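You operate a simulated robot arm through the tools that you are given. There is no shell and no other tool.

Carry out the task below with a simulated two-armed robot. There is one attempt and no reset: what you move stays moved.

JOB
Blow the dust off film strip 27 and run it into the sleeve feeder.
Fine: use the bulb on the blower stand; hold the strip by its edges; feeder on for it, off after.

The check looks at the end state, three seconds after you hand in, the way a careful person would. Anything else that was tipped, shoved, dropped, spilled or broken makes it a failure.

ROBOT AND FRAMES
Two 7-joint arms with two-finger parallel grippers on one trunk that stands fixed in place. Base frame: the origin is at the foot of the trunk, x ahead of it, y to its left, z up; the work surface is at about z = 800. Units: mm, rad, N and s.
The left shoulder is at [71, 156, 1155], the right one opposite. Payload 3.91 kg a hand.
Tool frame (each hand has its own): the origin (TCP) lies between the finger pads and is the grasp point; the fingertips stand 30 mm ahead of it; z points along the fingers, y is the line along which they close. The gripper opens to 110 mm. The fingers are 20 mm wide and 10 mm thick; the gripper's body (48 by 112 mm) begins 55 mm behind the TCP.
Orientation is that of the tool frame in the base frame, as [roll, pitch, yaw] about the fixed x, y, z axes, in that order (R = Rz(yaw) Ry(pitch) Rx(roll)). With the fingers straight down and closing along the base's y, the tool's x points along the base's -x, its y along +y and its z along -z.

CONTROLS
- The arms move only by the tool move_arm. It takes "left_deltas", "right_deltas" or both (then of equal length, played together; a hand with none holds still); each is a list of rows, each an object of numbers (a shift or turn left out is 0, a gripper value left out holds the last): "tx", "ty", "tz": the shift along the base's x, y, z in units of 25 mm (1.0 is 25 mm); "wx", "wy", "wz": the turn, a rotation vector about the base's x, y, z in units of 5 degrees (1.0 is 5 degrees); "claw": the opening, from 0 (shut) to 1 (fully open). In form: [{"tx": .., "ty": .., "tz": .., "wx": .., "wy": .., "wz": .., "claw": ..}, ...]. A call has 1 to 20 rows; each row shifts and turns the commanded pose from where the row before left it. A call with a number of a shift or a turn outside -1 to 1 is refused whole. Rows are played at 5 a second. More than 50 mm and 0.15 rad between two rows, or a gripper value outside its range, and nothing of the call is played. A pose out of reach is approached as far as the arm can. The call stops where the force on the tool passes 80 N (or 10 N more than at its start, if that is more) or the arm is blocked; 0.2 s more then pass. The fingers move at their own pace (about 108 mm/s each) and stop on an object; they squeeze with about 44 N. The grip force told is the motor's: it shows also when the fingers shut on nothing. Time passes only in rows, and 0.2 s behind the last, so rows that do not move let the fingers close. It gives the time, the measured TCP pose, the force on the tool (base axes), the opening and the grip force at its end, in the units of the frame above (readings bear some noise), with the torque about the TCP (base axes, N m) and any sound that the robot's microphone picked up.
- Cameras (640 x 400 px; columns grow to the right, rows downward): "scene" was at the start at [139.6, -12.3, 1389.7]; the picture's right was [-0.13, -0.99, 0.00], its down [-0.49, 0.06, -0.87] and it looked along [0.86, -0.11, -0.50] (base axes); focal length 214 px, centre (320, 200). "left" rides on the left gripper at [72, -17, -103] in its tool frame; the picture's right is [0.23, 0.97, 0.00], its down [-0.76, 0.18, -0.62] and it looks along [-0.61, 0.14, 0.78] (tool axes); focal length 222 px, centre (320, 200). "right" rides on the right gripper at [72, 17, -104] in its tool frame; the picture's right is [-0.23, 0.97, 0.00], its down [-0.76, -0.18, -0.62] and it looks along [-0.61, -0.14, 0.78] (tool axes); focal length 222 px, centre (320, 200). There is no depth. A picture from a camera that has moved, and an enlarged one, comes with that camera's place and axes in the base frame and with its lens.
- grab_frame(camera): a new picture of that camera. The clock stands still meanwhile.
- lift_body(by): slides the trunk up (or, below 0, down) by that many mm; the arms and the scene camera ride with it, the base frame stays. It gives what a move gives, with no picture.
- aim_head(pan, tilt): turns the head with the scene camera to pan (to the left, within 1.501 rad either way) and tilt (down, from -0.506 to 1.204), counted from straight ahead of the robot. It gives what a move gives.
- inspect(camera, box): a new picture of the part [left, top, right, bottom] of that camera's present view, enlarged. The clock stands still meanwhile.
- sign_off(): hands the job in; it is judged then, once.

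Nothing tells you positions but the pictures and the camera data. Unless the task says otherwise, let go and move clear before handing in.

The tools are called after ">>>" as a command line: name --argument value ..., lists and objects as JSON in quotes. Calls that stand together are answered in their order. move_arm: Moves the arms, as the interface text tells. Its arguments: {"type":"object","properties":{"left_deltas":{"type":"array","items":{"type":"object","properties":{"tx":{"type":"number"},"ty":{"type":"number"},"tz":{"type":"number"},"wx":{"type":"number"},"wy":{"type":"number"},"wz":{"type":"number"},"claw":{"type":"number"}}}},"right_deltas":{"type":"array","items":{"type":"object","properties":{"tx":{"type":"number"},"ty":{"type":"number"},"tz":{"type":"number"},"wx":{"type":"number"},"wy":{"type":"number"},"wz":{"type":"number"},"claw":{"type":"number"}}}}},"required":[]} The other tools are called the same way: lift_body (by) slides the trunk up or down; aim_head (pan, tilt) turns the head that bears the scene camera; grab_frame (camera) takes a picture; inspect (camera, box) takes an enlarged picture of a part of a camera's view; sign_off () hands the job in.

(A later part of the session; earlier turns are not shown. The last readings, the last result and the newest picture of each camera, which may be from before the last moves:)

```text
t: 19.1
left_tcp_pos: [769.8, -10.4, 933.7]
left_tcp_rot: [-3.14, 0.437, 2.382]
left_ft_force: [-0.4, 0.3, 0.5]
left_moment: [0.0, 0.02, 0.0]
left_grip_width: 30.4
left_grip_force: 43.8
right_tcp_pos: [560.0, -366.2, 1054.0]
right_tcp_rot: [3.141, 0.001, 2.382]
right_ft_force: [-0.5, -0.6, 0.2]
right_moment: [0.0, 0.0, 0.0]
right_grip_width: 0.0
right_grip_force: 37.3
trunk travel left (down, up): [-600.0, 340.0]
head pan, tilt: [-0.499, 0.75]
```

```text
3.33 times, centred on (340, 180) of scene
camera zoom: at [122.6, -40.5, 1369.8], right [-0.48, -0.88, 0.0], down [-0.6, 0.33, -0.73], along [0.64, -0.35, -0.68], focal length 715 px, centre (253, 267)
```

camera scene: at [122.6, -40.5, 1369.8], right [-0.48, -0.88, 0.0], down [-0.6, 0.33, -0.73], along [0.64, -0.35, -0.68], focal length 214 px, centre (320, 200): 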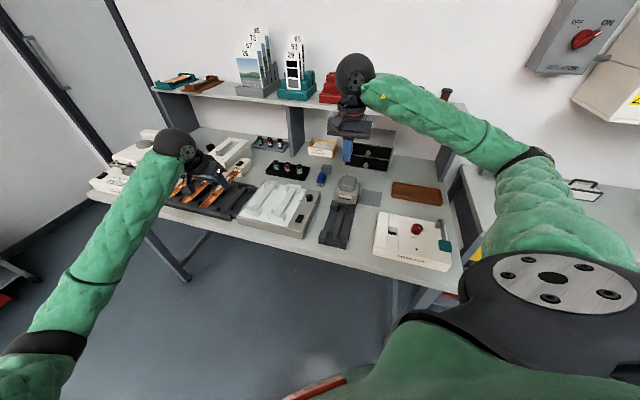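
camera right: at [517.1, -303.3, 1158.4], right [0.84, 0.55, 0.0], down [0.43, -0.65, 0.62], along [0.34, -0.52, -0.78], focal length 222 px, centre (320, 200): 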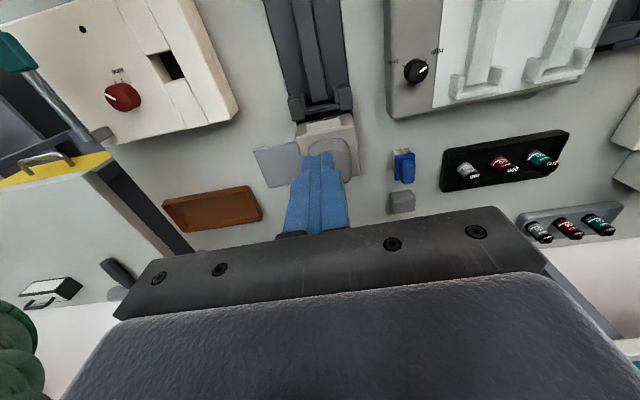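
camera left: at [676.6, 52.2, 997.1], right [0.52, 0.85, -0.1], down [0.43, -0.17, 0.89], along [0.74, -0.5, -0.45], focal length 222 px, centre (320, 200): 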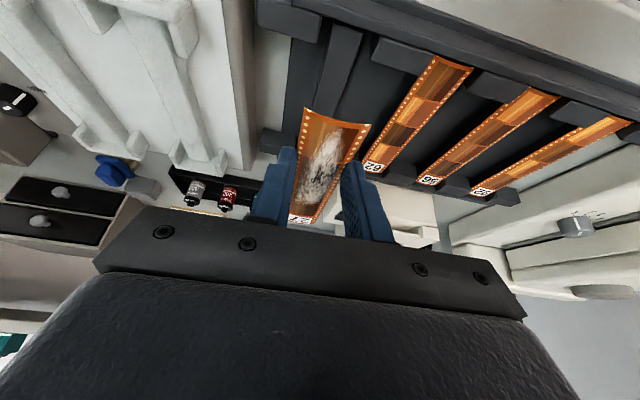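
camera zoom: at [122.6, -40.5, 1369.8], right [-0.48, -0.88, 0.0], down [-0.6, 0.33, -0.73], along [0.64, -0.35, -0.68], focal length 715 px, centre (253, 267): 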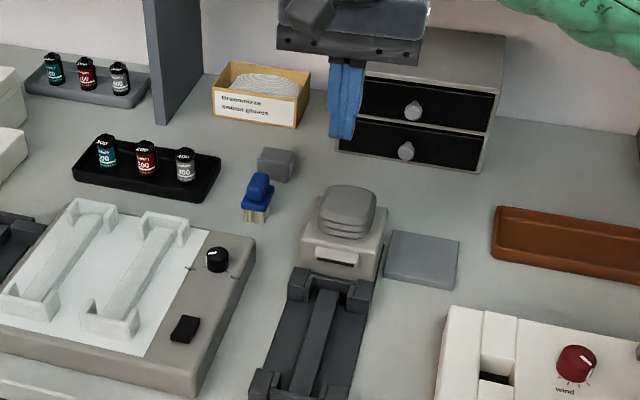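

The bed has corner blocks, end crossbars and a central bar. I'll zoom in on it, and also look at the wall isolator in case it matters for power.

>>> inspect --camera "scene" --box '[305, 170, 375, 255]'

>>> inspect --camera "scene" --box '[510, 0, 640, 100]'

>>> inspect --camera "right" --box '[255, 80, 375, 190]'

```text
4.71 times, centred on (340, 212) of scene
camera zoom: at [122.6, -40.5, 1369.8], right [-0.48, -0.88, 0.0], down [-0.6, 0.33, -0.73], along [0.64, -0.35, -0.68], focal length 1009 px, centre (226, 141)
```

zoom: 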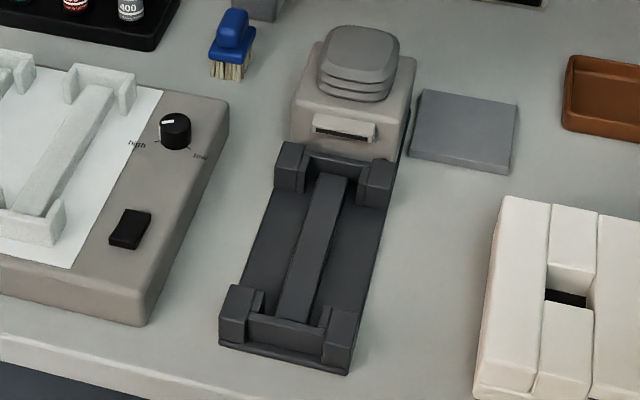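

```text
4.00 times, centred on (575, 50) of scene
camera zoom: at [122.6, -40.5, 1369.8], right [-0.48, -0.88, 0.0], down [-0.6, 0.33, -0.73], along [0.64, -0.35, -0.68], focal length 858 px, centre (-700, 800)
```

zoom: 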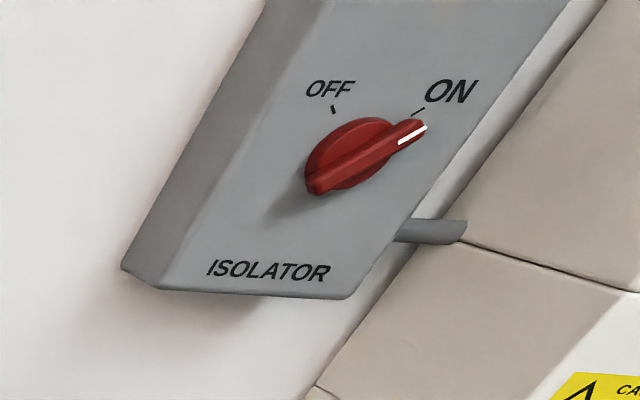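

```text
3.64 times, centred on (315, 135) of right
camera zoom: at [517.2, -303.4, 1158.3], right [0.84, 0.55, 0.0], down [0.43, -0.65, 0.62], along [0.34, -0.52, -0.78], focal length 808 px, centre (338, 436)
```

zoom: 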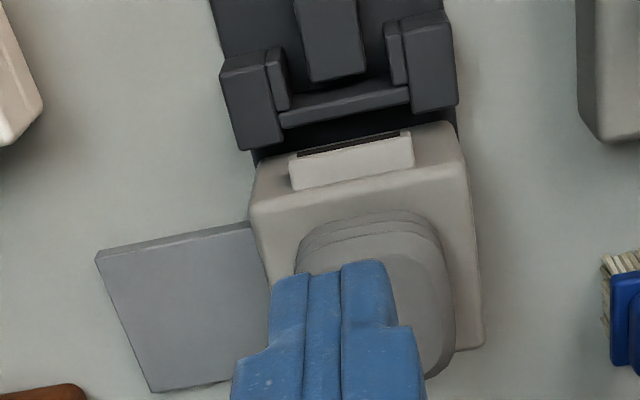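

The isolator is on, so nothing to do there. The bed's end walls are near (456, -268) and (570, -382), with the axis at about -45°. I'll raise the right hand as an overhead lookout and carry the strip to above the bed.

>>> move_arm --right_deltas '[{"tz": 1, "tx": -0.2, "ty": 0.2}, {"tz": 1, "tx": -0.3, "ty": 0.3}, {"tz": 1, "tx": -0.3, "ty": 0.3}, {"tz": 1, "tx": -0.3, "ty": 0.3}, {"tz": 1, "tx": -0.3, "ty": 0.3}, {"tz": 1, "tx": -0.3, "ty": 0.3}, {}, {}, {}, {}, {}, {}, {}]' --left_deltas '[{"tz": 0.5}, {"tz": 0.5}, {"tx": -1, "ty": -1}, {"tx": -1, "ty": -1}, {"tx": -1, "ty": -1}, {"tx": -1, "ty": -1}, {"tx": -1, "ty": -1}, {"tx": -1, "ty": -1}, {"tx": -1, "ty": -1}, {"tx": -1, "ty": -1}, {"tx": -1, "ty": -1, "wz": -0.3}, {"tx": -0.8, "ty": -0.8}, {}]'

>>> grab_frame --camera "right"

>>> grab_frame --camera "scene"

>>> grab_frame --camera "left"

```text
t: 21.9
left_tcp_pos: [525.8, -257.3, 961.1]
left_tcp_rot: [-3.14, 0.437, 2.357]
left_ft_force: [-0.3, 0.0, 0.3]
left_moment: [-0.02, 0.03, 0.0]
left_grip_width: 30.7
left_grip_force: 44.0
right_tcp_pos: [515.0, -325.1, 1204.4]
right_tcp_rot: [-3.14, -0.003, 2.38]
right_ft_force: [0.3, -0.1, 0.2]
right_moment: [-0.01, 0.0, 0.02]
right_grip_width: 0.2
right_grip_force: 37.6
trunk travel left (down, up): [-600.0, 340.0]
head pan, tilt: [-0.499, 0.75]
```

```text
taken
camera right: at [471.9, -262.7, 1308.5], right [0.84, 0.55, 0.0], down [0.43, -0.65, 0.62], along [0.34, -0.52, -0.78], focal length 222 px, centre (320, 200)
```

right: 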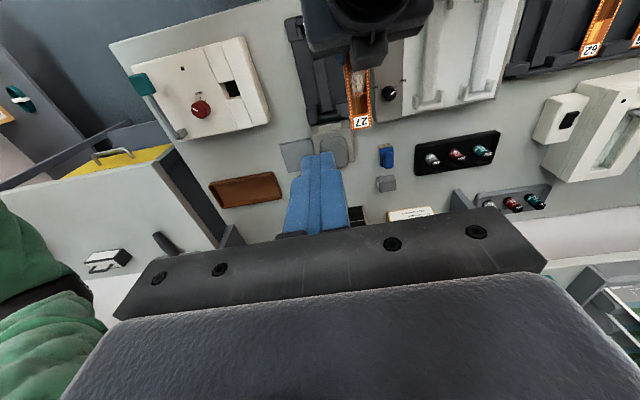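

```text
taken
camera scene: at [122.7, -40.2, 1369.7], right [-0.48, -0.88, 0.0], down [-0.6, 0.33, -0.73], along [0.64, -0.35, -0.68], focal length 214 px, centre (320, 200)
```

scene: 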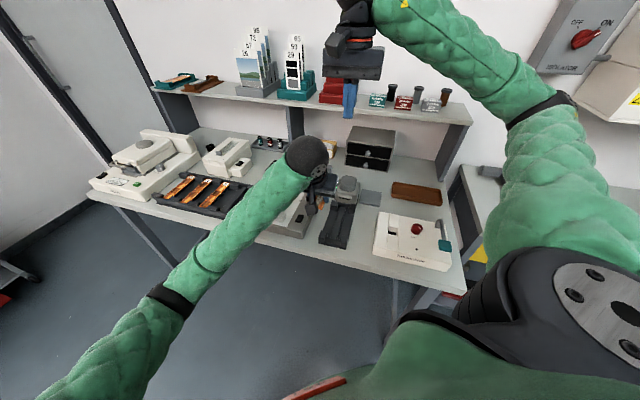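

```text
taken
camera left: at [435.4, -191.0, 1024.8], right [0.54, 0.83, -0.1], down [0.43, -0.18, 0.89], along [0.72, -0.52, -0.45], focal length 222 px, centre (320, 200)
```

left: 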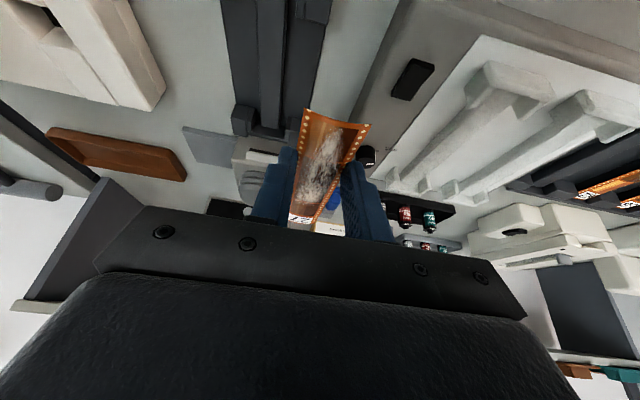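

The left hand can reach here. I'll shift it sideways over the bed axis while staying above the blocks.

>>> move_arm --left_deltas '[{"tx": -0.55, "ty": -0.52, "tz": -0.4}, {"tx": -0.55, "ty": -0.52, "tz": -0.5}, {"tx": -0.55, "ty": -0.52, "tz": -0.5}, {}]'

>>> inspect --camera "right" --box '[260, 20, 420, 150]'

>>> grab_frame --camera "left"

>>> inspect --camera "scene" --box '[290, 150, 390, 260]'

```text
t: 22.9
left_tcp_pos: [485.1, -294.3, 927.0]
left_tcp_rot: [-3.139, 0.437, 2.356]
left_ft_force: [0.4, 0.3, 0.6]
left_moment: [-0.02, -0.02, -0.01]
left_grip_width: 30.6
left_grip_force: 44.1
right_tcp_pos: [513.5, -324.7, 1205.1]
right_tcp_rot: [3.141, 0.0, 2.38]
right_ft_force: [0.3, 1.2, 0.0]
right_moment: [-0.01, 0.01, -0.02]
right_grip_width: 0.0
right_grip_force: 38.2
trunk travel left (down, up): [-600.0, 340.0]
head pan, tilt: [-0.499, 0.75]
```

```text
3.08 times, centred on (340, 85) of right
camera zoom: at [471.9, -262.8, 1308.5], right [0.84, 0.55, 0.0], down [0.43, -0.65, 0.62], along [0.34, -0.52, -0.78], focal length 684 px, centre (258, 554)
```

zoom: 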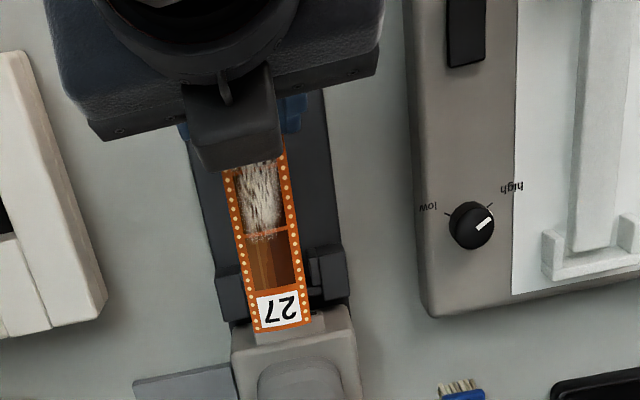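

```text
taken
camera left: at [394.2, -230.1, 989.7], right [0.54, 0.83, -0.1], down [0.43, -0.18, 0.89], along [0.72, -0.52, -0.45], focal length 222 px, centre (320, 200)
```

left: 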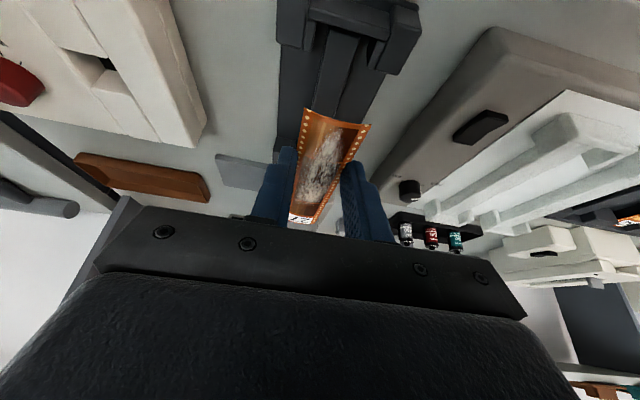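

```text
3.64 times, centred on (340, 205) of scene
camera zoom: at [122.7, -40.4, 1369.7], right [-0.48, -0.88, 0.0], down [-0.6, 0.33, -0.73], along [0.64, -0.35, -0.68], focal length 780 px, centre (247, 182)
```

zoom: 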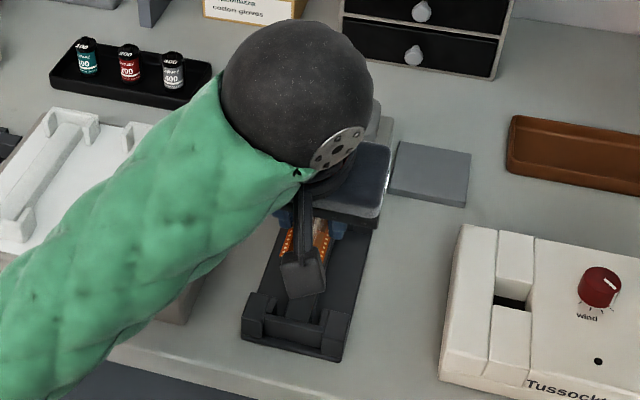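

I'll measure the alignment at the far end more closely.

>>> inspect --camera "right" --box '[300, 70, 370, 145]'

>>> inspect --camera "left" --box '[250, 0, 440, 130]'

```text
5.33 times, centred on (335, 108) of right
camera zoom: at [471.9, -262.8, 1308.5], right [0.84, 0.55, 0.0], down [0.43, -0.65, 0.62], along [0.34, -0.52, -0.78], focal length 1185 px, centre (240, 693)
```

zoom: 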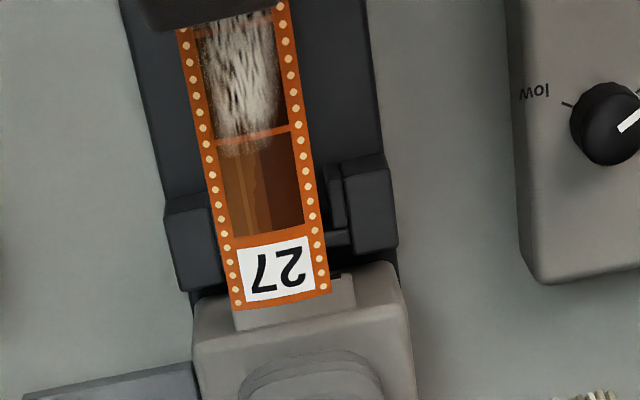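

```text
3.08 times, centred on (345, 65) of left
camera zoom: at [394.2, -230.1, 989.7], right [0.54, 0.83, -0.1], down [0.43, -0.18, 0.89], along [0.72, -0.52, -0.45], focal length 684 px, centre (243, 615)
```

zoom: 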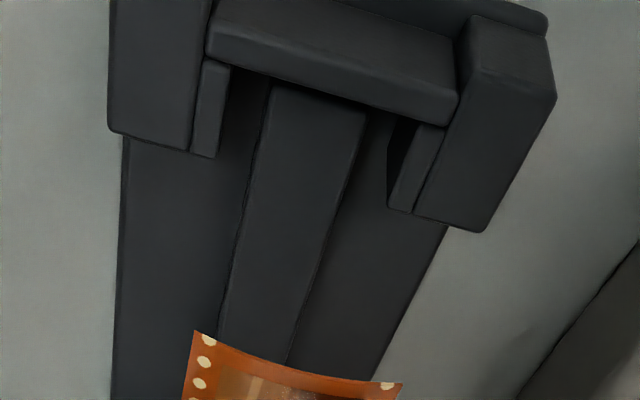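

The strip needs about a 1.2° twist and a 2 mm shift to match the bed axis. I'll apply those and lower most of the way.

>>> move_arm --left_deltas '[{"ty": 0.08, "wz": 0.24}, {"tz": -0.6}, {"tz": -0.6}, {"tz": -0.5}, {"tz": -0.3}, {}]'

>>> inspect --camera "right" --box '[300, 70, 370, 145]'

>>> inspect --camera "left" --box '[250, 0, 440, 130]'

```text
t: 24.3
left_tcp_pos: [483.1, -293.9, 875.0]
left_tcp_rot: [3.141, 0.436, 2.378]
left_ft_force: [0.0, 1.0, -0.5]
left_moment: [0.0, 0.0, 0.0]
left_grip_width: 30.6
left_grip_force: 43.9
right_tcp_pos: [512.8, -324.8, 1204.7]
right_tcp_rot: [3.142, 0.0, 2.38]
right_ft_force: [0.0, -0.7, 0.2]
right_moment: [0.01, 0.02, -0.02]
right_grip_width: 0.0
right_grip_force: 37.7
trunk travel left (down, up): [-600.0, 340.0]
head pan, tilt: [-0.499, 0.75]
```

```text
5.33 times, centred on (335, 108) of right
camera zoom: at [471.7, -263.3, 1308.5], right [0.84, 0.55, 0.0], down [0.43, -0.65, 0.62], along [0.34, -0.52, -0.78], focal length 1185 px, centre (240, 693)
```

zoom: 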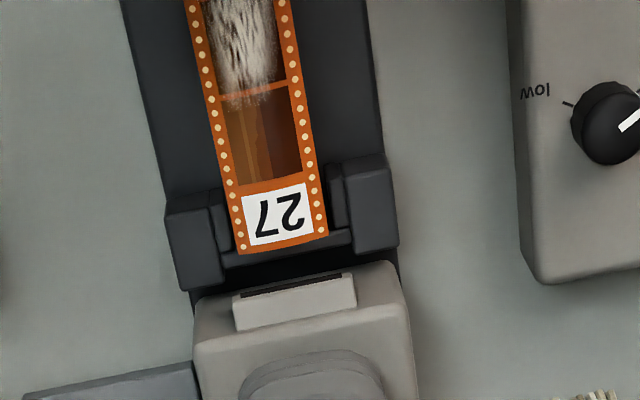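

```text
3.08 times, centred on (345, 65) of left
camera zoom: at [391.0, -230.5, 938.5], right [0.53, 0.84, -0.1], down [0.43, -0.17, 0.89], along [0.73, -0.51, -0.45], focal length 684 px, centre (243, 615)
```

zoom: 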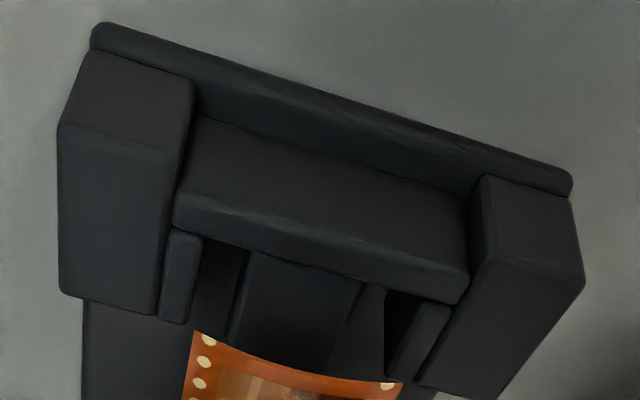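

The strip is centred sideways, but the tail is close to the front wall. I'll shift 2.5 mm along the axis and lower in small steps until I feel contact.

>>> move_arm --left_deltas '[{"tx": 0.07, "ty": -0.07}, {"tz": -0.35}, {"tz": -0.35}, {}]'

>>> inspect --camera "right" --box '[300, 70, 370, 145]'

>>> inspect --camera "left" --box '[250, 0, 440, 130]'

```text
t: 25.3
left_tcp_pos: [486.2, -294.9, 858.3]
left_tcp_rot: [-3.141, 0.435, 2.376]
left_ft_force: [-0.4, 0.7, -1.1]
left_moment: [0.04, 0.01, -0.04]
left_grip_width: 30.5
left_grip_force: 44.4
right_tcp_pos: [513.6, -325.2, 1204.2]
right_tcp_rot: [3.141, 0.0, 2.381]
right_ft_force: [1.1, 0.1, -1.0]
right_moment: [-0.02, -0.03, -0.01]
right_grip_width: 0.0
right_grip_force: 37.7
trunk travel left (down, up): [-600.0, 340.0]
head pan, tilt: [-0.499, 0.75]
```

```text
5.33 times, centred on (335, 108) of right
camera zoom: at [471.7, -263.2, 1308.5], right [0.84, 0.55, 0.0], down [0.43, -0.65, 0.62], along [0.34, -0.52, -0.78], focal length 1185 px, centre (240, 693)
```

zoom: 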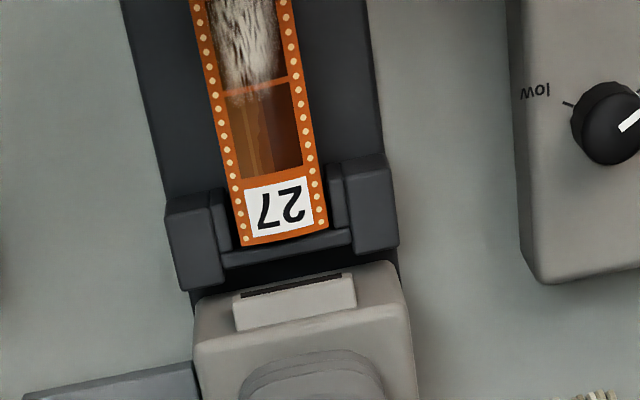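

```text
3.08 times, centred on (345, 65) of left
camera zoom: at [393.0, -231.8, 921.7], right [0.53, 0.84, -0.1], down [0.43, -0.17, 0.89], along [0.73, -0.51, -0.45], focal length 684 px, centre (243, 615)
```

zoom: 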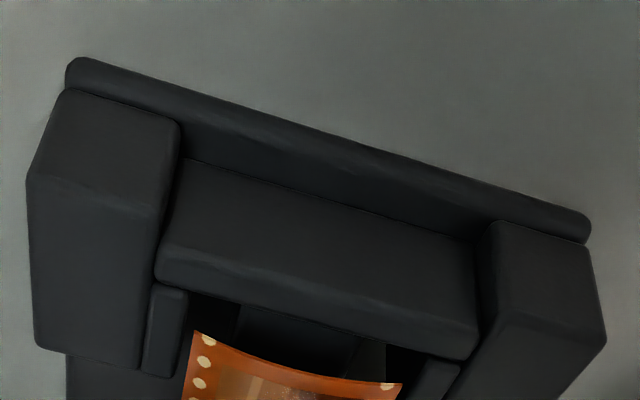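

Both ends are inside the guides now. I'll lower in 2 mm steps.

>>> move_arm --left_deltas '[{"tz": -0.1}, {"tz": -0.1}, {"tz": -0.1}, {}]'

>>> inspect --camera "left" --box '[250, 0, 440, 130]'

>>> inspect --camera "right" --box '[300, 70, 370, 145]'

```text
t: 26.3
left_tcp_pos: [485.1, -296.0, 852.5]
left_tcp_rot: [3.141, 0.435, 2.377]
left_ft_force: [-0.3, -0.1, 0.0]
left_moment: [0.01, -0.01, 0.01]
left_grip_width: 30.7
left_grip_force: 44.1
right_tcp_pos: [513.2, -326.0, 1205.8]
right_tcp_rot: [-3.141, 0.0, 2.38]
right_ft_force: [-0.4, -0.3, -0.3]
right_moment: [0.02, -0.03, 0.02]
right_grip_width: 0.2
right_grip_force: 37.8
trunk travel left (down, up): [-600.0, 340.0]
head pan, tilt: [-0.499, 0.75]
```

```text
3.08 times, centred on (345, 65) of left
camera zoom: at [392.8, -231.9, 914.5], right [0.53, 0.84, -0.1], down [0.43, -0.17, 0.89], along [0.73, -0.51, -0.45], focal length 684 px, centre (243, 615)
```

zoom: 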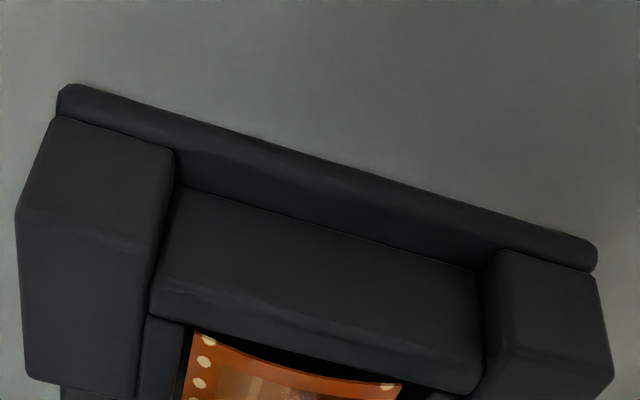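

```text
5.33 times, centred on (335, 108) of right
camera zoom: at [471.7, -263.2, 1308.5], right [0.84, 0.55, 0.0], down [0.43, -0.65, 0.62], along [0.34, -0.52, -0.78], focal length 1185 px, centre (240, 693)
```

zoom: 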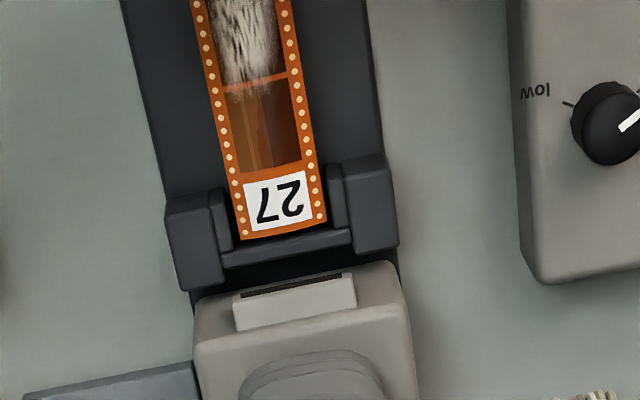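

The strip is just above the bar, between the walls. Two more small steps down to seat it.

>>> move_arm --left_deltas '[{"tz": -0.07}, {"tz": -0.07}, {}]'

>>> inspect --camera "left" --box '[250, 0, 440, 130]'

>>> inspect --camera "right" --box '[300, 70, 370, 145]'

```text
t: 27.1
left_tcp_pos: [485.2, -294.5, 848.1]
left_tcp_rot: [3.141, 0.437, 2.377]
left_ft_force: [-0.9, 0.2, -0.5]
left_moment: [-0.01, 0.0, -0.01]
left_grip_width: 30.5
left_grip_force: 44.0
right_tcp_pos: [514.5, -325.3, 1205.3]
right_tcp_rot: [-3.142, 0.0, 2.382]
right_ft_force: [-0.1, -0.2, 0.4]
right_moment: [-0.01, -0.01, -0.01]
right_grip_width: 0.0
right_grip_force: 37.8
trunk travel left (down, up): [-600.0, 340.0]
head pan, tilt: [-0.499, 0.75]
```

```text
3.08 times, centred on (345, 65) of left
camera zoom: at [392.7, -232.1, 910.6], right [0.53, 0.84, -0.1], down [0.43, -0.17, 0.89], along [0.73, -0.51, -0.45], focal length 684 px, centre (243, 615)
```

zoom: 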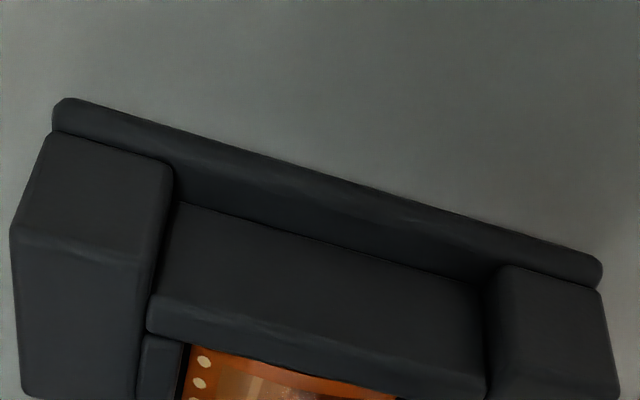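

```text
5.33 times, centred on (335, 108) of right
camera zoom: at [471.7, -263.2, 1308.5], right [0.84, 0.55, 0.0], down [0.43, -0.65, 0.62], along [0.34, -0.52, -0.78], focal length 1185 px, centre (240, 693)
```

zoom: 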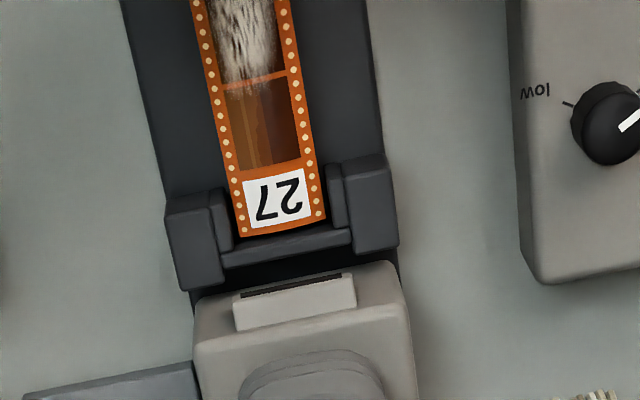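

The strip sits inside the bed about at its rest height. Now the right hand goes above the bulb at about (613, -424).

>>> move_arm --right_deltas '[{"tx": 1, "ty": -1}, {"tx": 1, "ty": -1}, {"tx": 1, "ty": -1}, {"tx": 0.96, "ty": -0.96}, {"tz": -1}, {"tz": -1}, {"tz": -1}, {"tz": -1}, {"tz": -1}, {"tz": -1}, {"tz": -1}, {"tz": -1}, {"tz": -1}, {"tz": -1}, {}]'

>>> grab_frame --camera "right"

>>> inspect --camera "scene" --box '[290, 130, 400, 230]'

>>> grab_frame --camera "left"

```text
t: 30.3
left_tcp_pos: [484.9, -294.8, 847.1]
left_tcp_rot: [-3.14, 0.437, 2.376]
left_ft_force: [0.6, -0.5, 0.1]
left_moment: [-0.02, 0.0, 0.02]
left_grip_width: 30.6
left_grip_force: 44.0
right_tcp_pos: [616.9, -425.6, 951.5]
right_tcp_rot: [-3.141, -0.001, 2.378]
right_ft_force: [0.5, -0.8, 0.0]
right_moment: [0.0, -0.01, 0.0]
right_grip_width: 0.1
right_grip_force: 38.0
trunk travel left (down, up): [-600.0, 340.0]
head pan, tilt: [-0.499, 0.75]
```

```text
taken
camera right: at [574.3, -362.6, 1055.8], right [0.84, 0.55, 0.0], down [0.43, -0.65, 0.62], along [0.34, -0.52, -0.78], focal length 222 px, centre (320, 200)
```

right: 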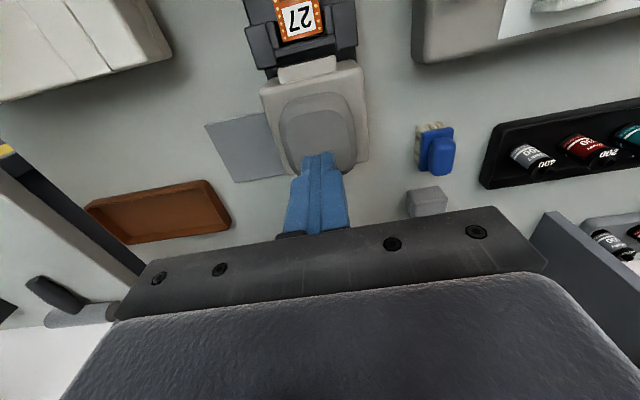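

```text
4.00 times, centred on (345, 180) of scene
camera zoom: at [122.3, -40.5, 1369.8], right [-0.48, -0.88, 0.0], down [-0.6, 0.33, -0.73], along [0.64, -0.35, -0.68], focal length 858 px, centre (220, 280)
```

zoom: 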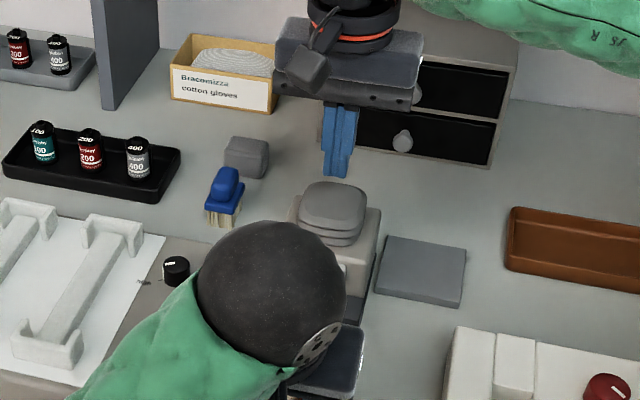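

```text
taken
camera left: at [392.6, -232.0, 910.8], right [0.53, 0.84, -0.1], down [0.43, -0.17, 0.89], along [0.73, -0.51, -0.45], focal length 222 px, centre (320, 200)
```

left: 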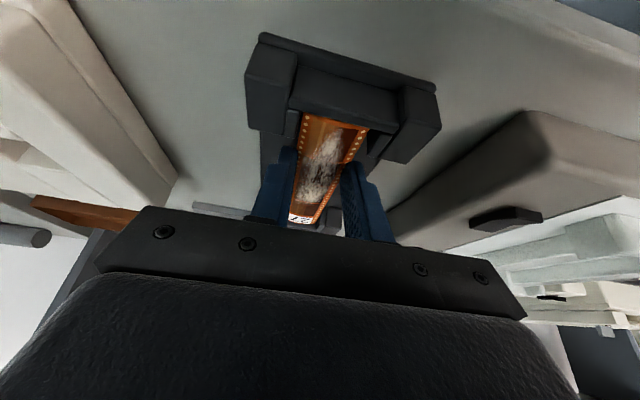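

The fingertips are above the bulb's centre. I'll descend in small steps and press it.

>>> move_arm --right_deltas '[{"tx": -0.1, "ty": 0.1}, {"tz": -0.5}, {"tz": -0.2}, {"tz": -0.2}, {"tz": -0.2}, {}]'

>>> inspect --camera "scene" --box '[290, 130, 400, 230]'

```text
t: 31.7
left_tcp_pos: [485.6, -295.5, 848.6]
left_tcp_rot: [3.139, 0.436, 2.377]
left_ft_force: [0.2, -0.5, -0.1]
left_moment: [0.0, -0.03, 0.02]
left_grip_width: 30.4
left_grip_force: 44.0
right_tcp_pos: [614.0, -421.8, 926.5]
right_tcp_rot: [-3.14, -0.001, 2.38]
right_ft_force: [1.1, 0.0, 0.7]
right_moment: [0.01, -0.03, -0.01]
right_grip_width: 0.0
right_grip_force: 38.1
trunk travel left (down, up): [-600.0, 340.0]
head pan, tilt: [-0.499, 0.75]
```

```text
4.00 times, centred on (345, 180) of scene
camera zoom: at [122.5, -40.8, 1369.7], right [-0.48, -0.88, 0.0], down [-0.6, 0.33, -0.73], along [0.64, -0.35, -0.68], focal length 858 px, centre (220, 280)
```

zoom: 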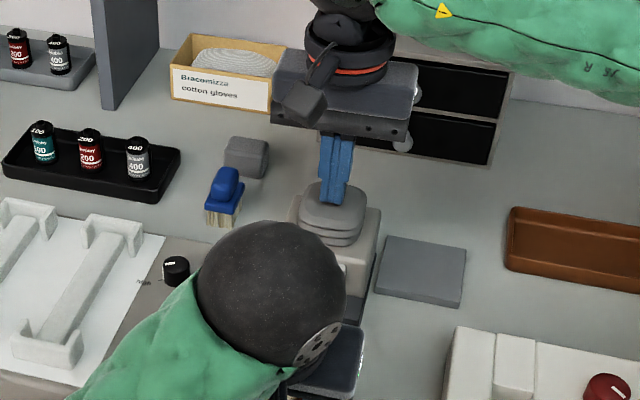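

The fingertips are right at the bulb's top. I'm pressing down gradually now.

>>> move_arm --right_deltas '[{"tz": -0.16}, {"tz": -0.16}, {"tz": -0.16}, {"tz": -0.16}]'

>>> inspect --camera "scene" --box '[290, 130, 400, 230]'

```text
t: 32.7
left_tcp_pos: [484.7, -295.8, 846.3]
left_tcp_rot: [-3.141, 0.437, 2.377]
left_ft_force: [0.1, 0.4, 0.6]
left_moment: [0.0, 0.03, 0.01]
left_grip_width: 30.7
left_grip_force: 44.4
right_tcp_pos: [612.7, -421.2, 910.8]
right_tcp_rot: [3.139, 0.0, 2.382]
right_ft_force: [3.4, 2.0, 4.3]
right_moment: [0.09, -0.06, 0.0]
right_grip_width: 0.1
right_grip_force: 37.9
trunk travel left (down, up): [-600.0, 340.0]
head pan, tilt: [-0.499, 0.75]
```

```text
4.00 times, centred on (345, 180) of scene
camera zoom: at [122.4, -40.4, 1369.8], right [-0.48, -0.88, 0.0], down [-0.6, 0.33, -0.73], along [0.64, -0.35, -0.68], focal length 858 px, centre (220, 280)
```

zoom: 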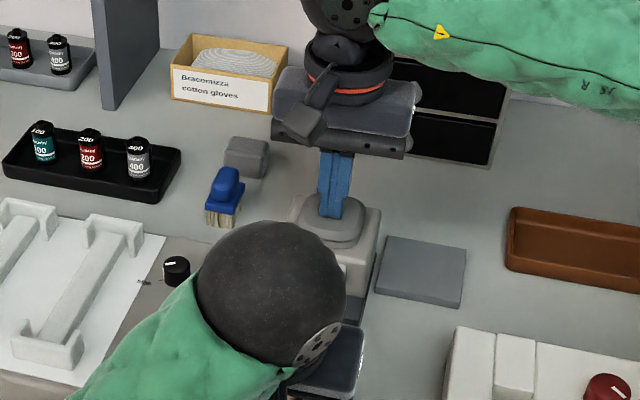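

The bulb compresses under about 4 N. I'll press further.

>>> move_arm --right_deltas '[{"tz": -0.3}, {"tz": -0.3}]'

>>> inspect --camera "right" --box '[220, 0, 420, 200]'

>>> inspect --camera "left" --box '[250, 80, 410, 240]'

```text
t: 33.3
left_tcp_pos: [483.4, -295.1, 849.2]
left_tcp_rot: [3.141, 0.437, 2.378]
left_ft_force: [0.3, -0.4, -0.3]
left_moment: [0.0, 0.0, 0.0]
left_grip_width: 30.7
left_grip_force: 44.2
right_tcp_pos: [612.9, -421.3, 902.4]
right_tcp_rot: [3.136, 0.011, 2.378]
right_ft_force: [22.3, -10.4, 76.1]
right_moment: [-0.12, -0.47, 0.02]
right_grip_width: 0.0
right_grip_force: 37.9
trunk travel left (down, up): [-600.0, 340.0]
head pan, tilt: [-0.499, 0.75]
```

```text
2.00 times, centred on (320, 100) of right
camera zoom: at [568.8, -359.5, 1005.8], right [0.84, 0.55, 0.01], down [0.42, -0.65, 0.63], along [0.35, -0.52, -0.78], focal length 444 px, centre (320, 400)
```

zoom: 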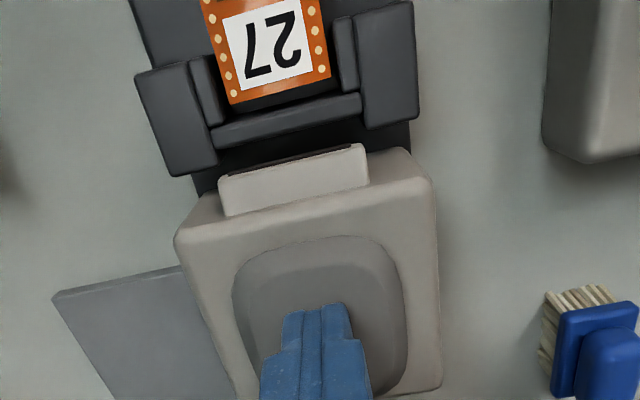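

```text
2.50 times, centred on (330, 160) of left
camera zoom: at [391.0, -230.6, 913.5], right [0.53, 0.84, -0.1], down [0.43, -0.17, 0.89], along [0.73, -0.51, -0.45], focal length 555 px, centre (295, 300)
```

zoom: 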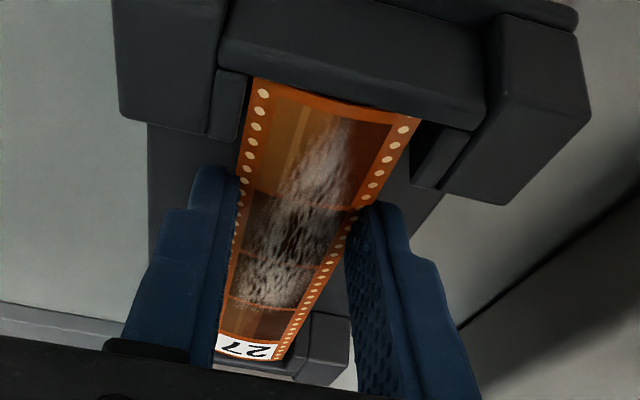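

The bulb bottomed out. Some dust remains, perhaps thinner, so I'll release it and pump a few times, a little less deep.

>>> move_arm --right_deltas '[{"tz": 0.6}, {"tz": 0.6}, {}, {"tz": -0.4}, {"tz": -0.4}, {}, {"tz": 0.4}, {"tz": 0.4}, {}, {"tz": -0.4}, {"tz": -0.4}, {}, {"tz": 0.4}, {"tz": 0.4}, {}]'

>>> inspect --camera "left" --box '[250, 80, 410, 240]'

>>> inspect --camera "right" --box '[220, 0, 420, 200]'

```text
t: 36.5
left_tcp_pos: [485.0, -295.2, 847.8]
left_tcp_rot: [-3.141, 0.436, 2.377]
left_ft_force: [-0.9, 1.3, 0.0]
left_moment: [-0.01, 0.02, 0.0]
left_grip_width: 30.6
left_grip_force: 44.3
right_tcp_pos: [611.4, -422.6, 926.5]
right_tcp_rot: [-3.141, -0.002, 2.38]
right_ft_force: [-0.1, -0.3, -0.1]
right_moment: [-0.03, -0.04, -0.01]
right_grip_width: 0.1
right_grip_force: 37.6
trunk travel left (down, up): [-600.0, 340.0]
head pan, tilt: [-0.499, 0.75]
```

```text
2.50 times, centred on (330, 160) of left
camera zoom: at [392.7, -232.3, 910.6], right [0.53, 0.84, -0.1], down [0.43, -0.17, 0.89], along [0.73, -0.51, -0.45], focal length 555 px, centre (295, 300)
```

zoom: 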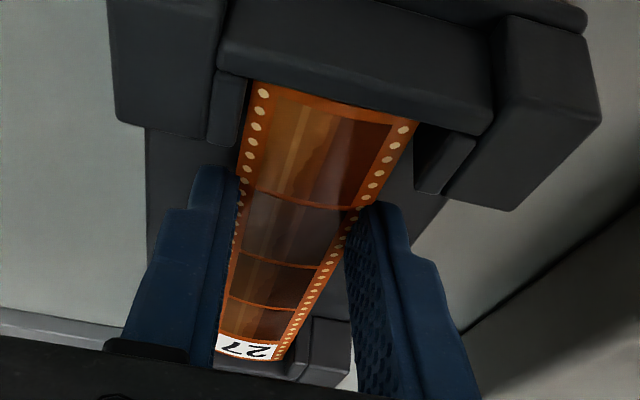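

```text
2.00 times, centred on (320, 100) of right
camera zoom: at [569.1, -360.5, 1030.3], right [0.84, 0.55, 0.0], down [0.43, -0.65, 0.62], along [0.34, -0.52, -0.78], focal length 444 px, centre (320, 400)
```

zoom: 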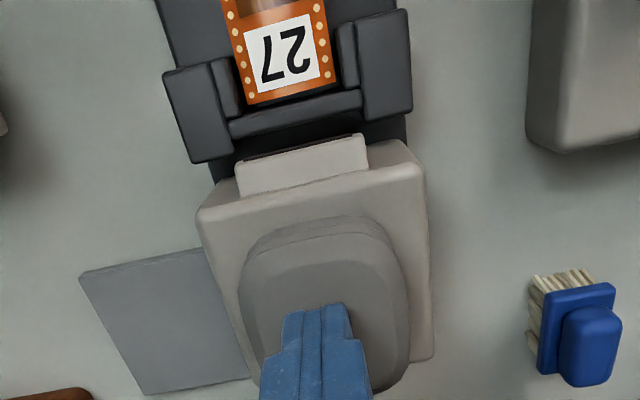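

All the dust is gone. I'll lift both hands, carry the strip clear to the left, and then use the right hand for the feeder switch.

>>> move_arm --right_deltas '[{"tz": 1}, {"tz": 1}, {"tz": 1}, {"tz": 1}, {"tz": 1}, {"tz": 0.5}, {}, {}, {}, {}, {}, {}, {}, {}, {}, {}, {}, {}, {}, {}]' --left_deltas '[{"tz": 0.2}, {"tz": 0.4}, {"tz": 0.8}, {"tz": 1}, {"tz": 1}, {"tz": 1}, {"tx": 0.5, "ty": 1, "tz": 0.2}, {"tx": 0.5, "ty": 1, "tz": 0.2}, {"tx": 0.5, "ty": 1, "tz": 0.2}, {"tx": 0.5, "ty": 1, "tz": 0.2}, {"tx": 0.6, "ty": 1}, {"tx": 0.6, "ty": 1}, {"tx": 0.6, "ty": 1}, {"tx": 0.6, "ty": 1}, {"tx": 0.6, "ty": 1}, {"tx": 0.6, "ty": 1}, {"tx": 0.6, "ty": 1}, {"tx": 0.6, "ty": 1}, {"tx": 0.6, "ty": 1}, {"tx": 0.6, "ty": 1}]'

>>> grab_frame --camera "left"

>>> grab_frame --camera "scene"

```text
t: 40.7
left_tcp_pos: [685.4, 55.8, 977.6]
left_tcp_rot: [-3.141, 0.435, 2.376]
left_ft_force: [0.4, -0.3, 0.2]
left_moment: [0.0, -0.02, -0.03]
left_grip_width: 30.2
left_grip_force: 44.2
right_tcp_pos: [612.9, -421.9, 1062.4]
right_tcp_rot: [-3.141, -0.001, 2.379]
right_ft_force: [0.1, -0.2, -1.0]
right_moment: [-0.01, 0.01, 0.01]
right_grip_width: 0.1
right_grip_force: 37.6
trunk travel left (down, up): [-600.0, 340.0]
head pan, tilt: [-0.499, 0.75]
```

```text
taken
camera left: at [592.9, 119.2, 1041.1], right [0.53, 0.84, -0.1], down [0.43, -0.17, 0.89], along [0.73, -0.51, -0.45], focal length 222 px, centre (320, 200)
```

left: 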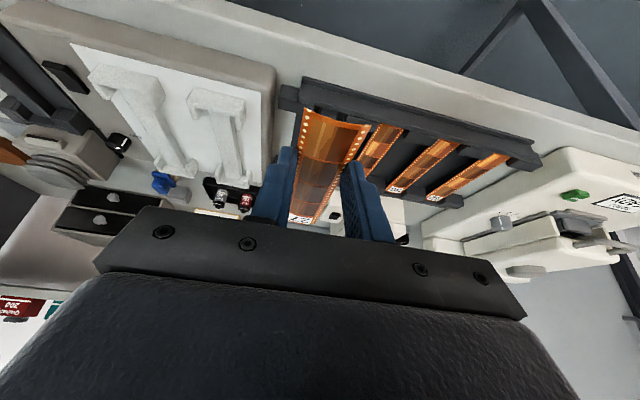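

```text
taken
camera scene: at [122.5, -40.0, 1369.8], right [-0.48, -0.88, 0.0], down [-0.6, 0.33, -0.73], along [0.64, -0.35, -0.68], focal length 214 px, centre (320, 200)
```

scene: 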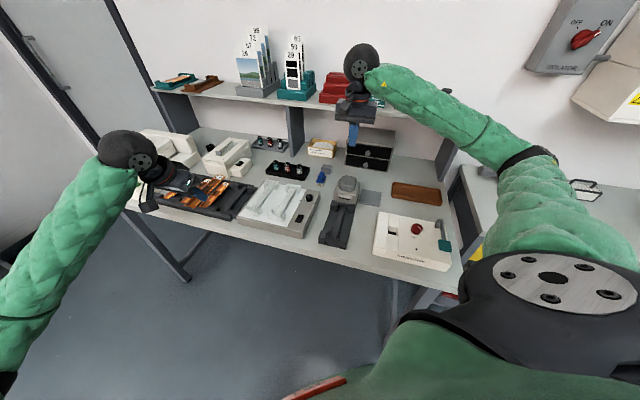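

The strip is clean and securely held. I'll move the left hand further out and bring the right hand above the feeder's switch, tilted forward.

>>> move_arm --left_deltas '[{"ty": 1}, {"ty": 1}, {"ty": 1}, {"ty": 1}, {"ty": 0.5}, {}, {}, {}, {}, {}, {}, {}, {}, {}, {}, {}, {}]' --right_deltas '[{"tx": 0.75, "ty": 0.73, "tz": -0.14, "wz": 0.8}, {"tx": 0.75, "ty": 0.73, "tz": -0.14, "wz": 0.8}, {"tx": 0.75, "ty": 0.73, "tz": -0.14, "wz": 0.8}, {"tx": 0.75, "ty": 0.73, "tz": -0.14, "wz": 0.8}, {"tx": 0.75, "ty": 0.73, "tz": -0.14, "wz": 0.8}, {"tx": 0.75, "ty": 0.73, "tz": -0.14, "wz": 0.8}, {"tx": 0.75, "ty": 0.73, "tz": -0.14, "wz": 0.8}, {"tx": 0.75, "ty": 0.73, "tz": -0.14, "wz": 0.8}, {"tx": 0.75, "ty": 0.73, "tz": -0.14, "wz": 0.8}, {"tx": 0.75, "ty": 0.73, "tz": -0.14, "wz": 0.8}, {"tx": 0.75, "ty": 0.73, "tz": -0.14, "wz": 0.8}, {"tx": 0.75, "ty": 0.73, "tz": -0.14, "wy": -1}, {"tx": 0.75, "ty": 0.73, "tz": -0.14, "wy": -1}, {"tx": 0.75, "ty": 0.73, "tz": -0.14, "wy": -1}, {"tx": 0.75, "ty": 0.73, "tz": -0.14, "wy": -1}, {"tx": 0.75, "ty": 0.73, "tz": -0.14, "wy": -1}, {"tx": 0.75, "ty": 0.73, "tz": -0.14, "wy": -1}]'

>>> grab_frame --camera "right"

>>> grab_frame --camera "scene"

```text
t: 44.3
left_tcp_pos: [687.0, 169.0, 976.9]
left_tcp_rot: [-3.139, 0.436, 2.376]
left_ft_force: [-0.2, -0.3, 0.2]
left_moment: [0.04, 0.01, -0.01]
left_grip_width: 30.5
left_grip_force: 44.1
right_tcp_pos: [934.3, -113.3, 1002.3]
right_tcp_rot: [-3.138, 0.524, -3.135]
right_ft_force: [-0.5, 1.0, -1.0]
right_moment: [0.0, -0.04, 0.01]
right_grip_width: 0.1
right_grip_force: 37.9
trunk travel left (down, up): [-600.0, 340.0]
head pan, tilt: [-0.499, 0.75]
```

```text
taken
camera right: at [817.7, -96.3, 1055.9], right [0.19, 0.98, 0.11], down [0.35, -0.17, 0.92], along [0.92, -0.14, -0.37], focal length 222 px, centre (320, 200)
```

right: 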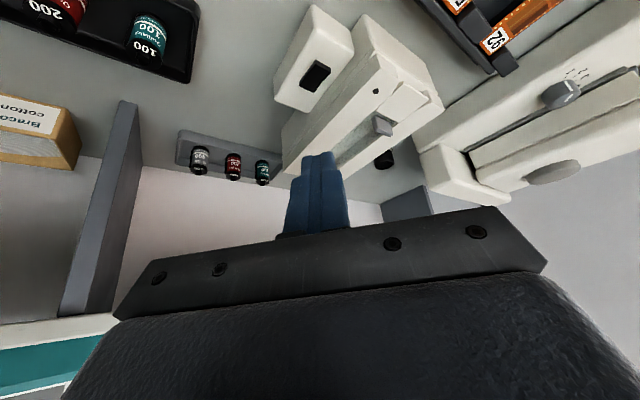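

```text
taken
camera scene: at [123.1, -39.8, 1369.7], right [-0.48, -0.88, 0.0], down [-0.6, 0.33, -0.73], along [0.64, -0.35, -0.68], focal length 214 px, centre (320, 200)
```

scene: 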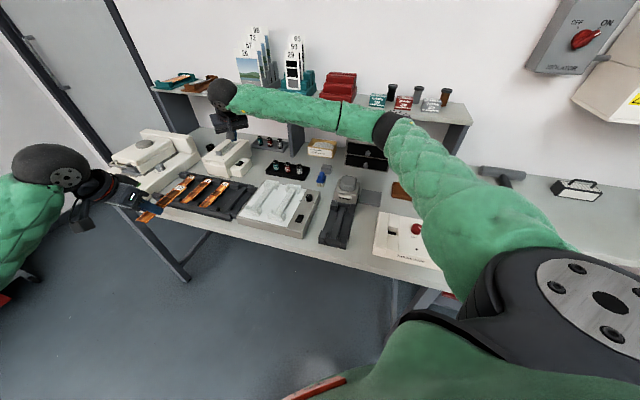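

The right arm reaches over the feeder. I'll zoom in on the rocker to see which side is raised.

>>> inspect --camera "right" --box '[260, 20, 440, 140]'

>>> inspect --camera "right" --box '[290, 50, 350, 100]'

>>> inspect --camera "scene" --box '[190, 110, 270, 180]'

```text
3.33 times, centred on (350, 80) of right
camera zoom: at [817.7, -96.3, 1055.9], right [0.19, 0.98, 0.11], down [0.35, -0.17, 0.92], along [0.92, -0.14, -0.37], focal length 740 px, centre (220, 600)
```

zoom: 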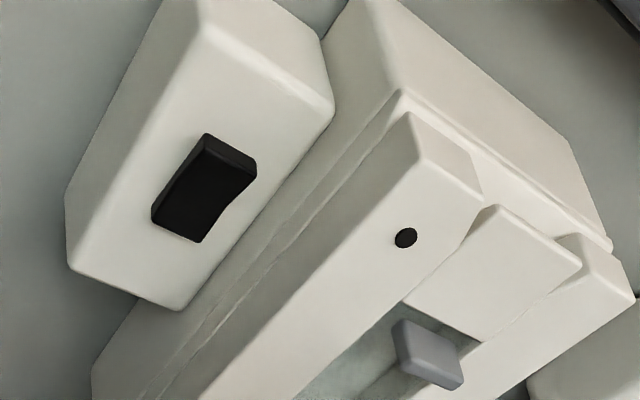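

```text
8.00 times, centred on (320, 75) of right
camera zoom: at [817.7, -96.3, 1055.9], right [0.19, 0.98, 0.11], down [0.35, -0.17, 0.92], along [0.92, -0.14, -0.37], focal length 1777 px, centre (320, 1200)
```

zoom: 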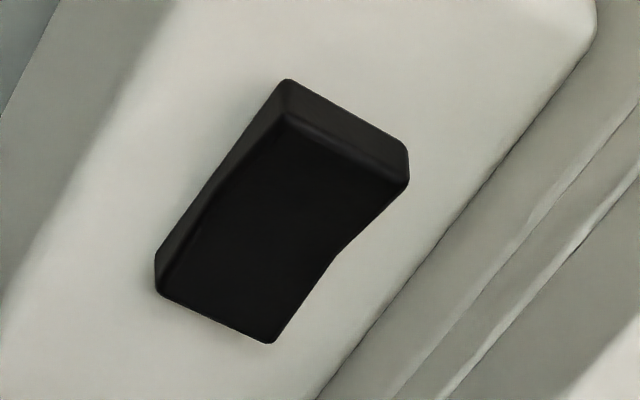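

```text
5.71 times, centred on (230, 145) of scene
camera zoom: at [123.1, -39.8, 1369.7], right [-0.48, -0.88, 0.0], down [-0.6, 0.33, -0.73], along [0.64, -0.35, -0.68], focal length 1226 px, centre (834, 514)
```

zoom: 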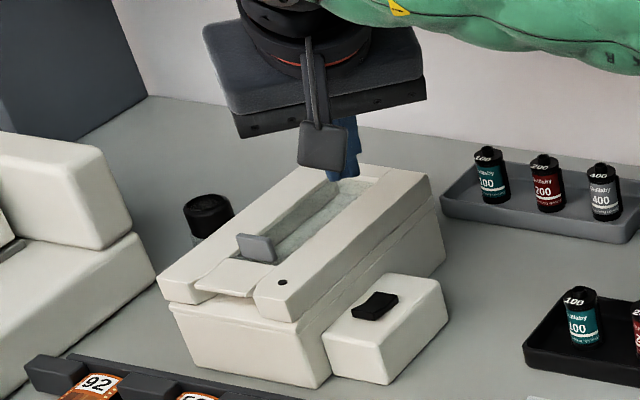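

The rocker's near (front) end is raised, so pressing that end should turn the feeder on. I'll descend over it.

>>> move_arm --right_deltas '[{"tx": 0.3, "ty": 0.075, "tz": -0.8}, {"tx": 0.3, "ty": 0.075, "tz": -0.8}, {"tx": 0.3, "ty": 0.075, "tz": -0.8}, {"tx": 0.3, "ty": 0.075, "tz": -0.8}, {"tx": 0.3, "ty": 0.075, "tz": -0.8}, {}]'

>>> inspect --camera "right" --box '[240, 80, 400, 220]'

>>> inspect --camera "scene" --box '[190, 110, 270, 180]'

```text
t: 45.7
left_tcp_pos: [685.6, 167.5, 977.5]
left_tcp_rot: [3.14, 0.437, 2.378]
left_ft_force: [-0.2, 0.7, -0.2]
left_moment: [-0.03, 0.0, 0.01]
left_grip_width: 30.7
left_grip_force: 44.1
right_tcp_pos: [971.5, -102.1, 903.1]
right_tcp_rot: [-3.138, 0.523, -3.134]
right_ft_force: [0.2, 0.0, 0.4]
right_moment: [0.04, -0.01, -0.03]
right_grip_width: 0.2
right_grip_force: 38.0
trunk travel left (down, up): [-600.0, 340.0]
head pan, tilt: [-0.499, 0.75]
```

```text
2.86 times, centred on (320, 150) of right
camera zoom: at [855.0, -86.1, 957.1], right [0.19, 0.98, 0.11], down [0.35, -0.17, 0.92], along [0.92, -0.14, -0.37], focal length 635 px, centre (320, 343)
```

zoom: 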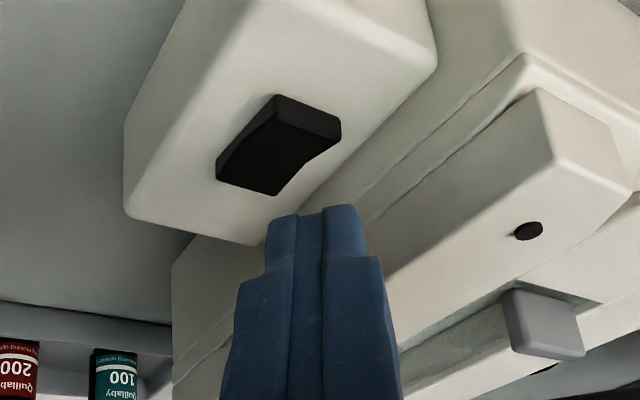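

```text
5.71 times, centred on (230, 145) of scene
camera zoom: at [122.3, -40.5, 1369.8], right [-0.48, -0.88, 0.0], down [-0.6, 0.33, -0.73], along [0.64, -0.35, -0.68], focal length 1226 px, centre (834, 514)
```

zoom: 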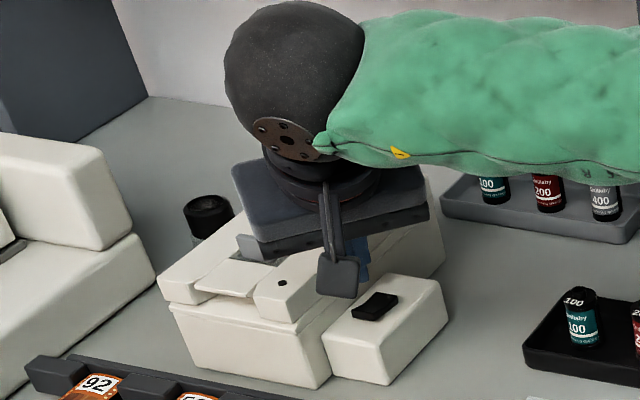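

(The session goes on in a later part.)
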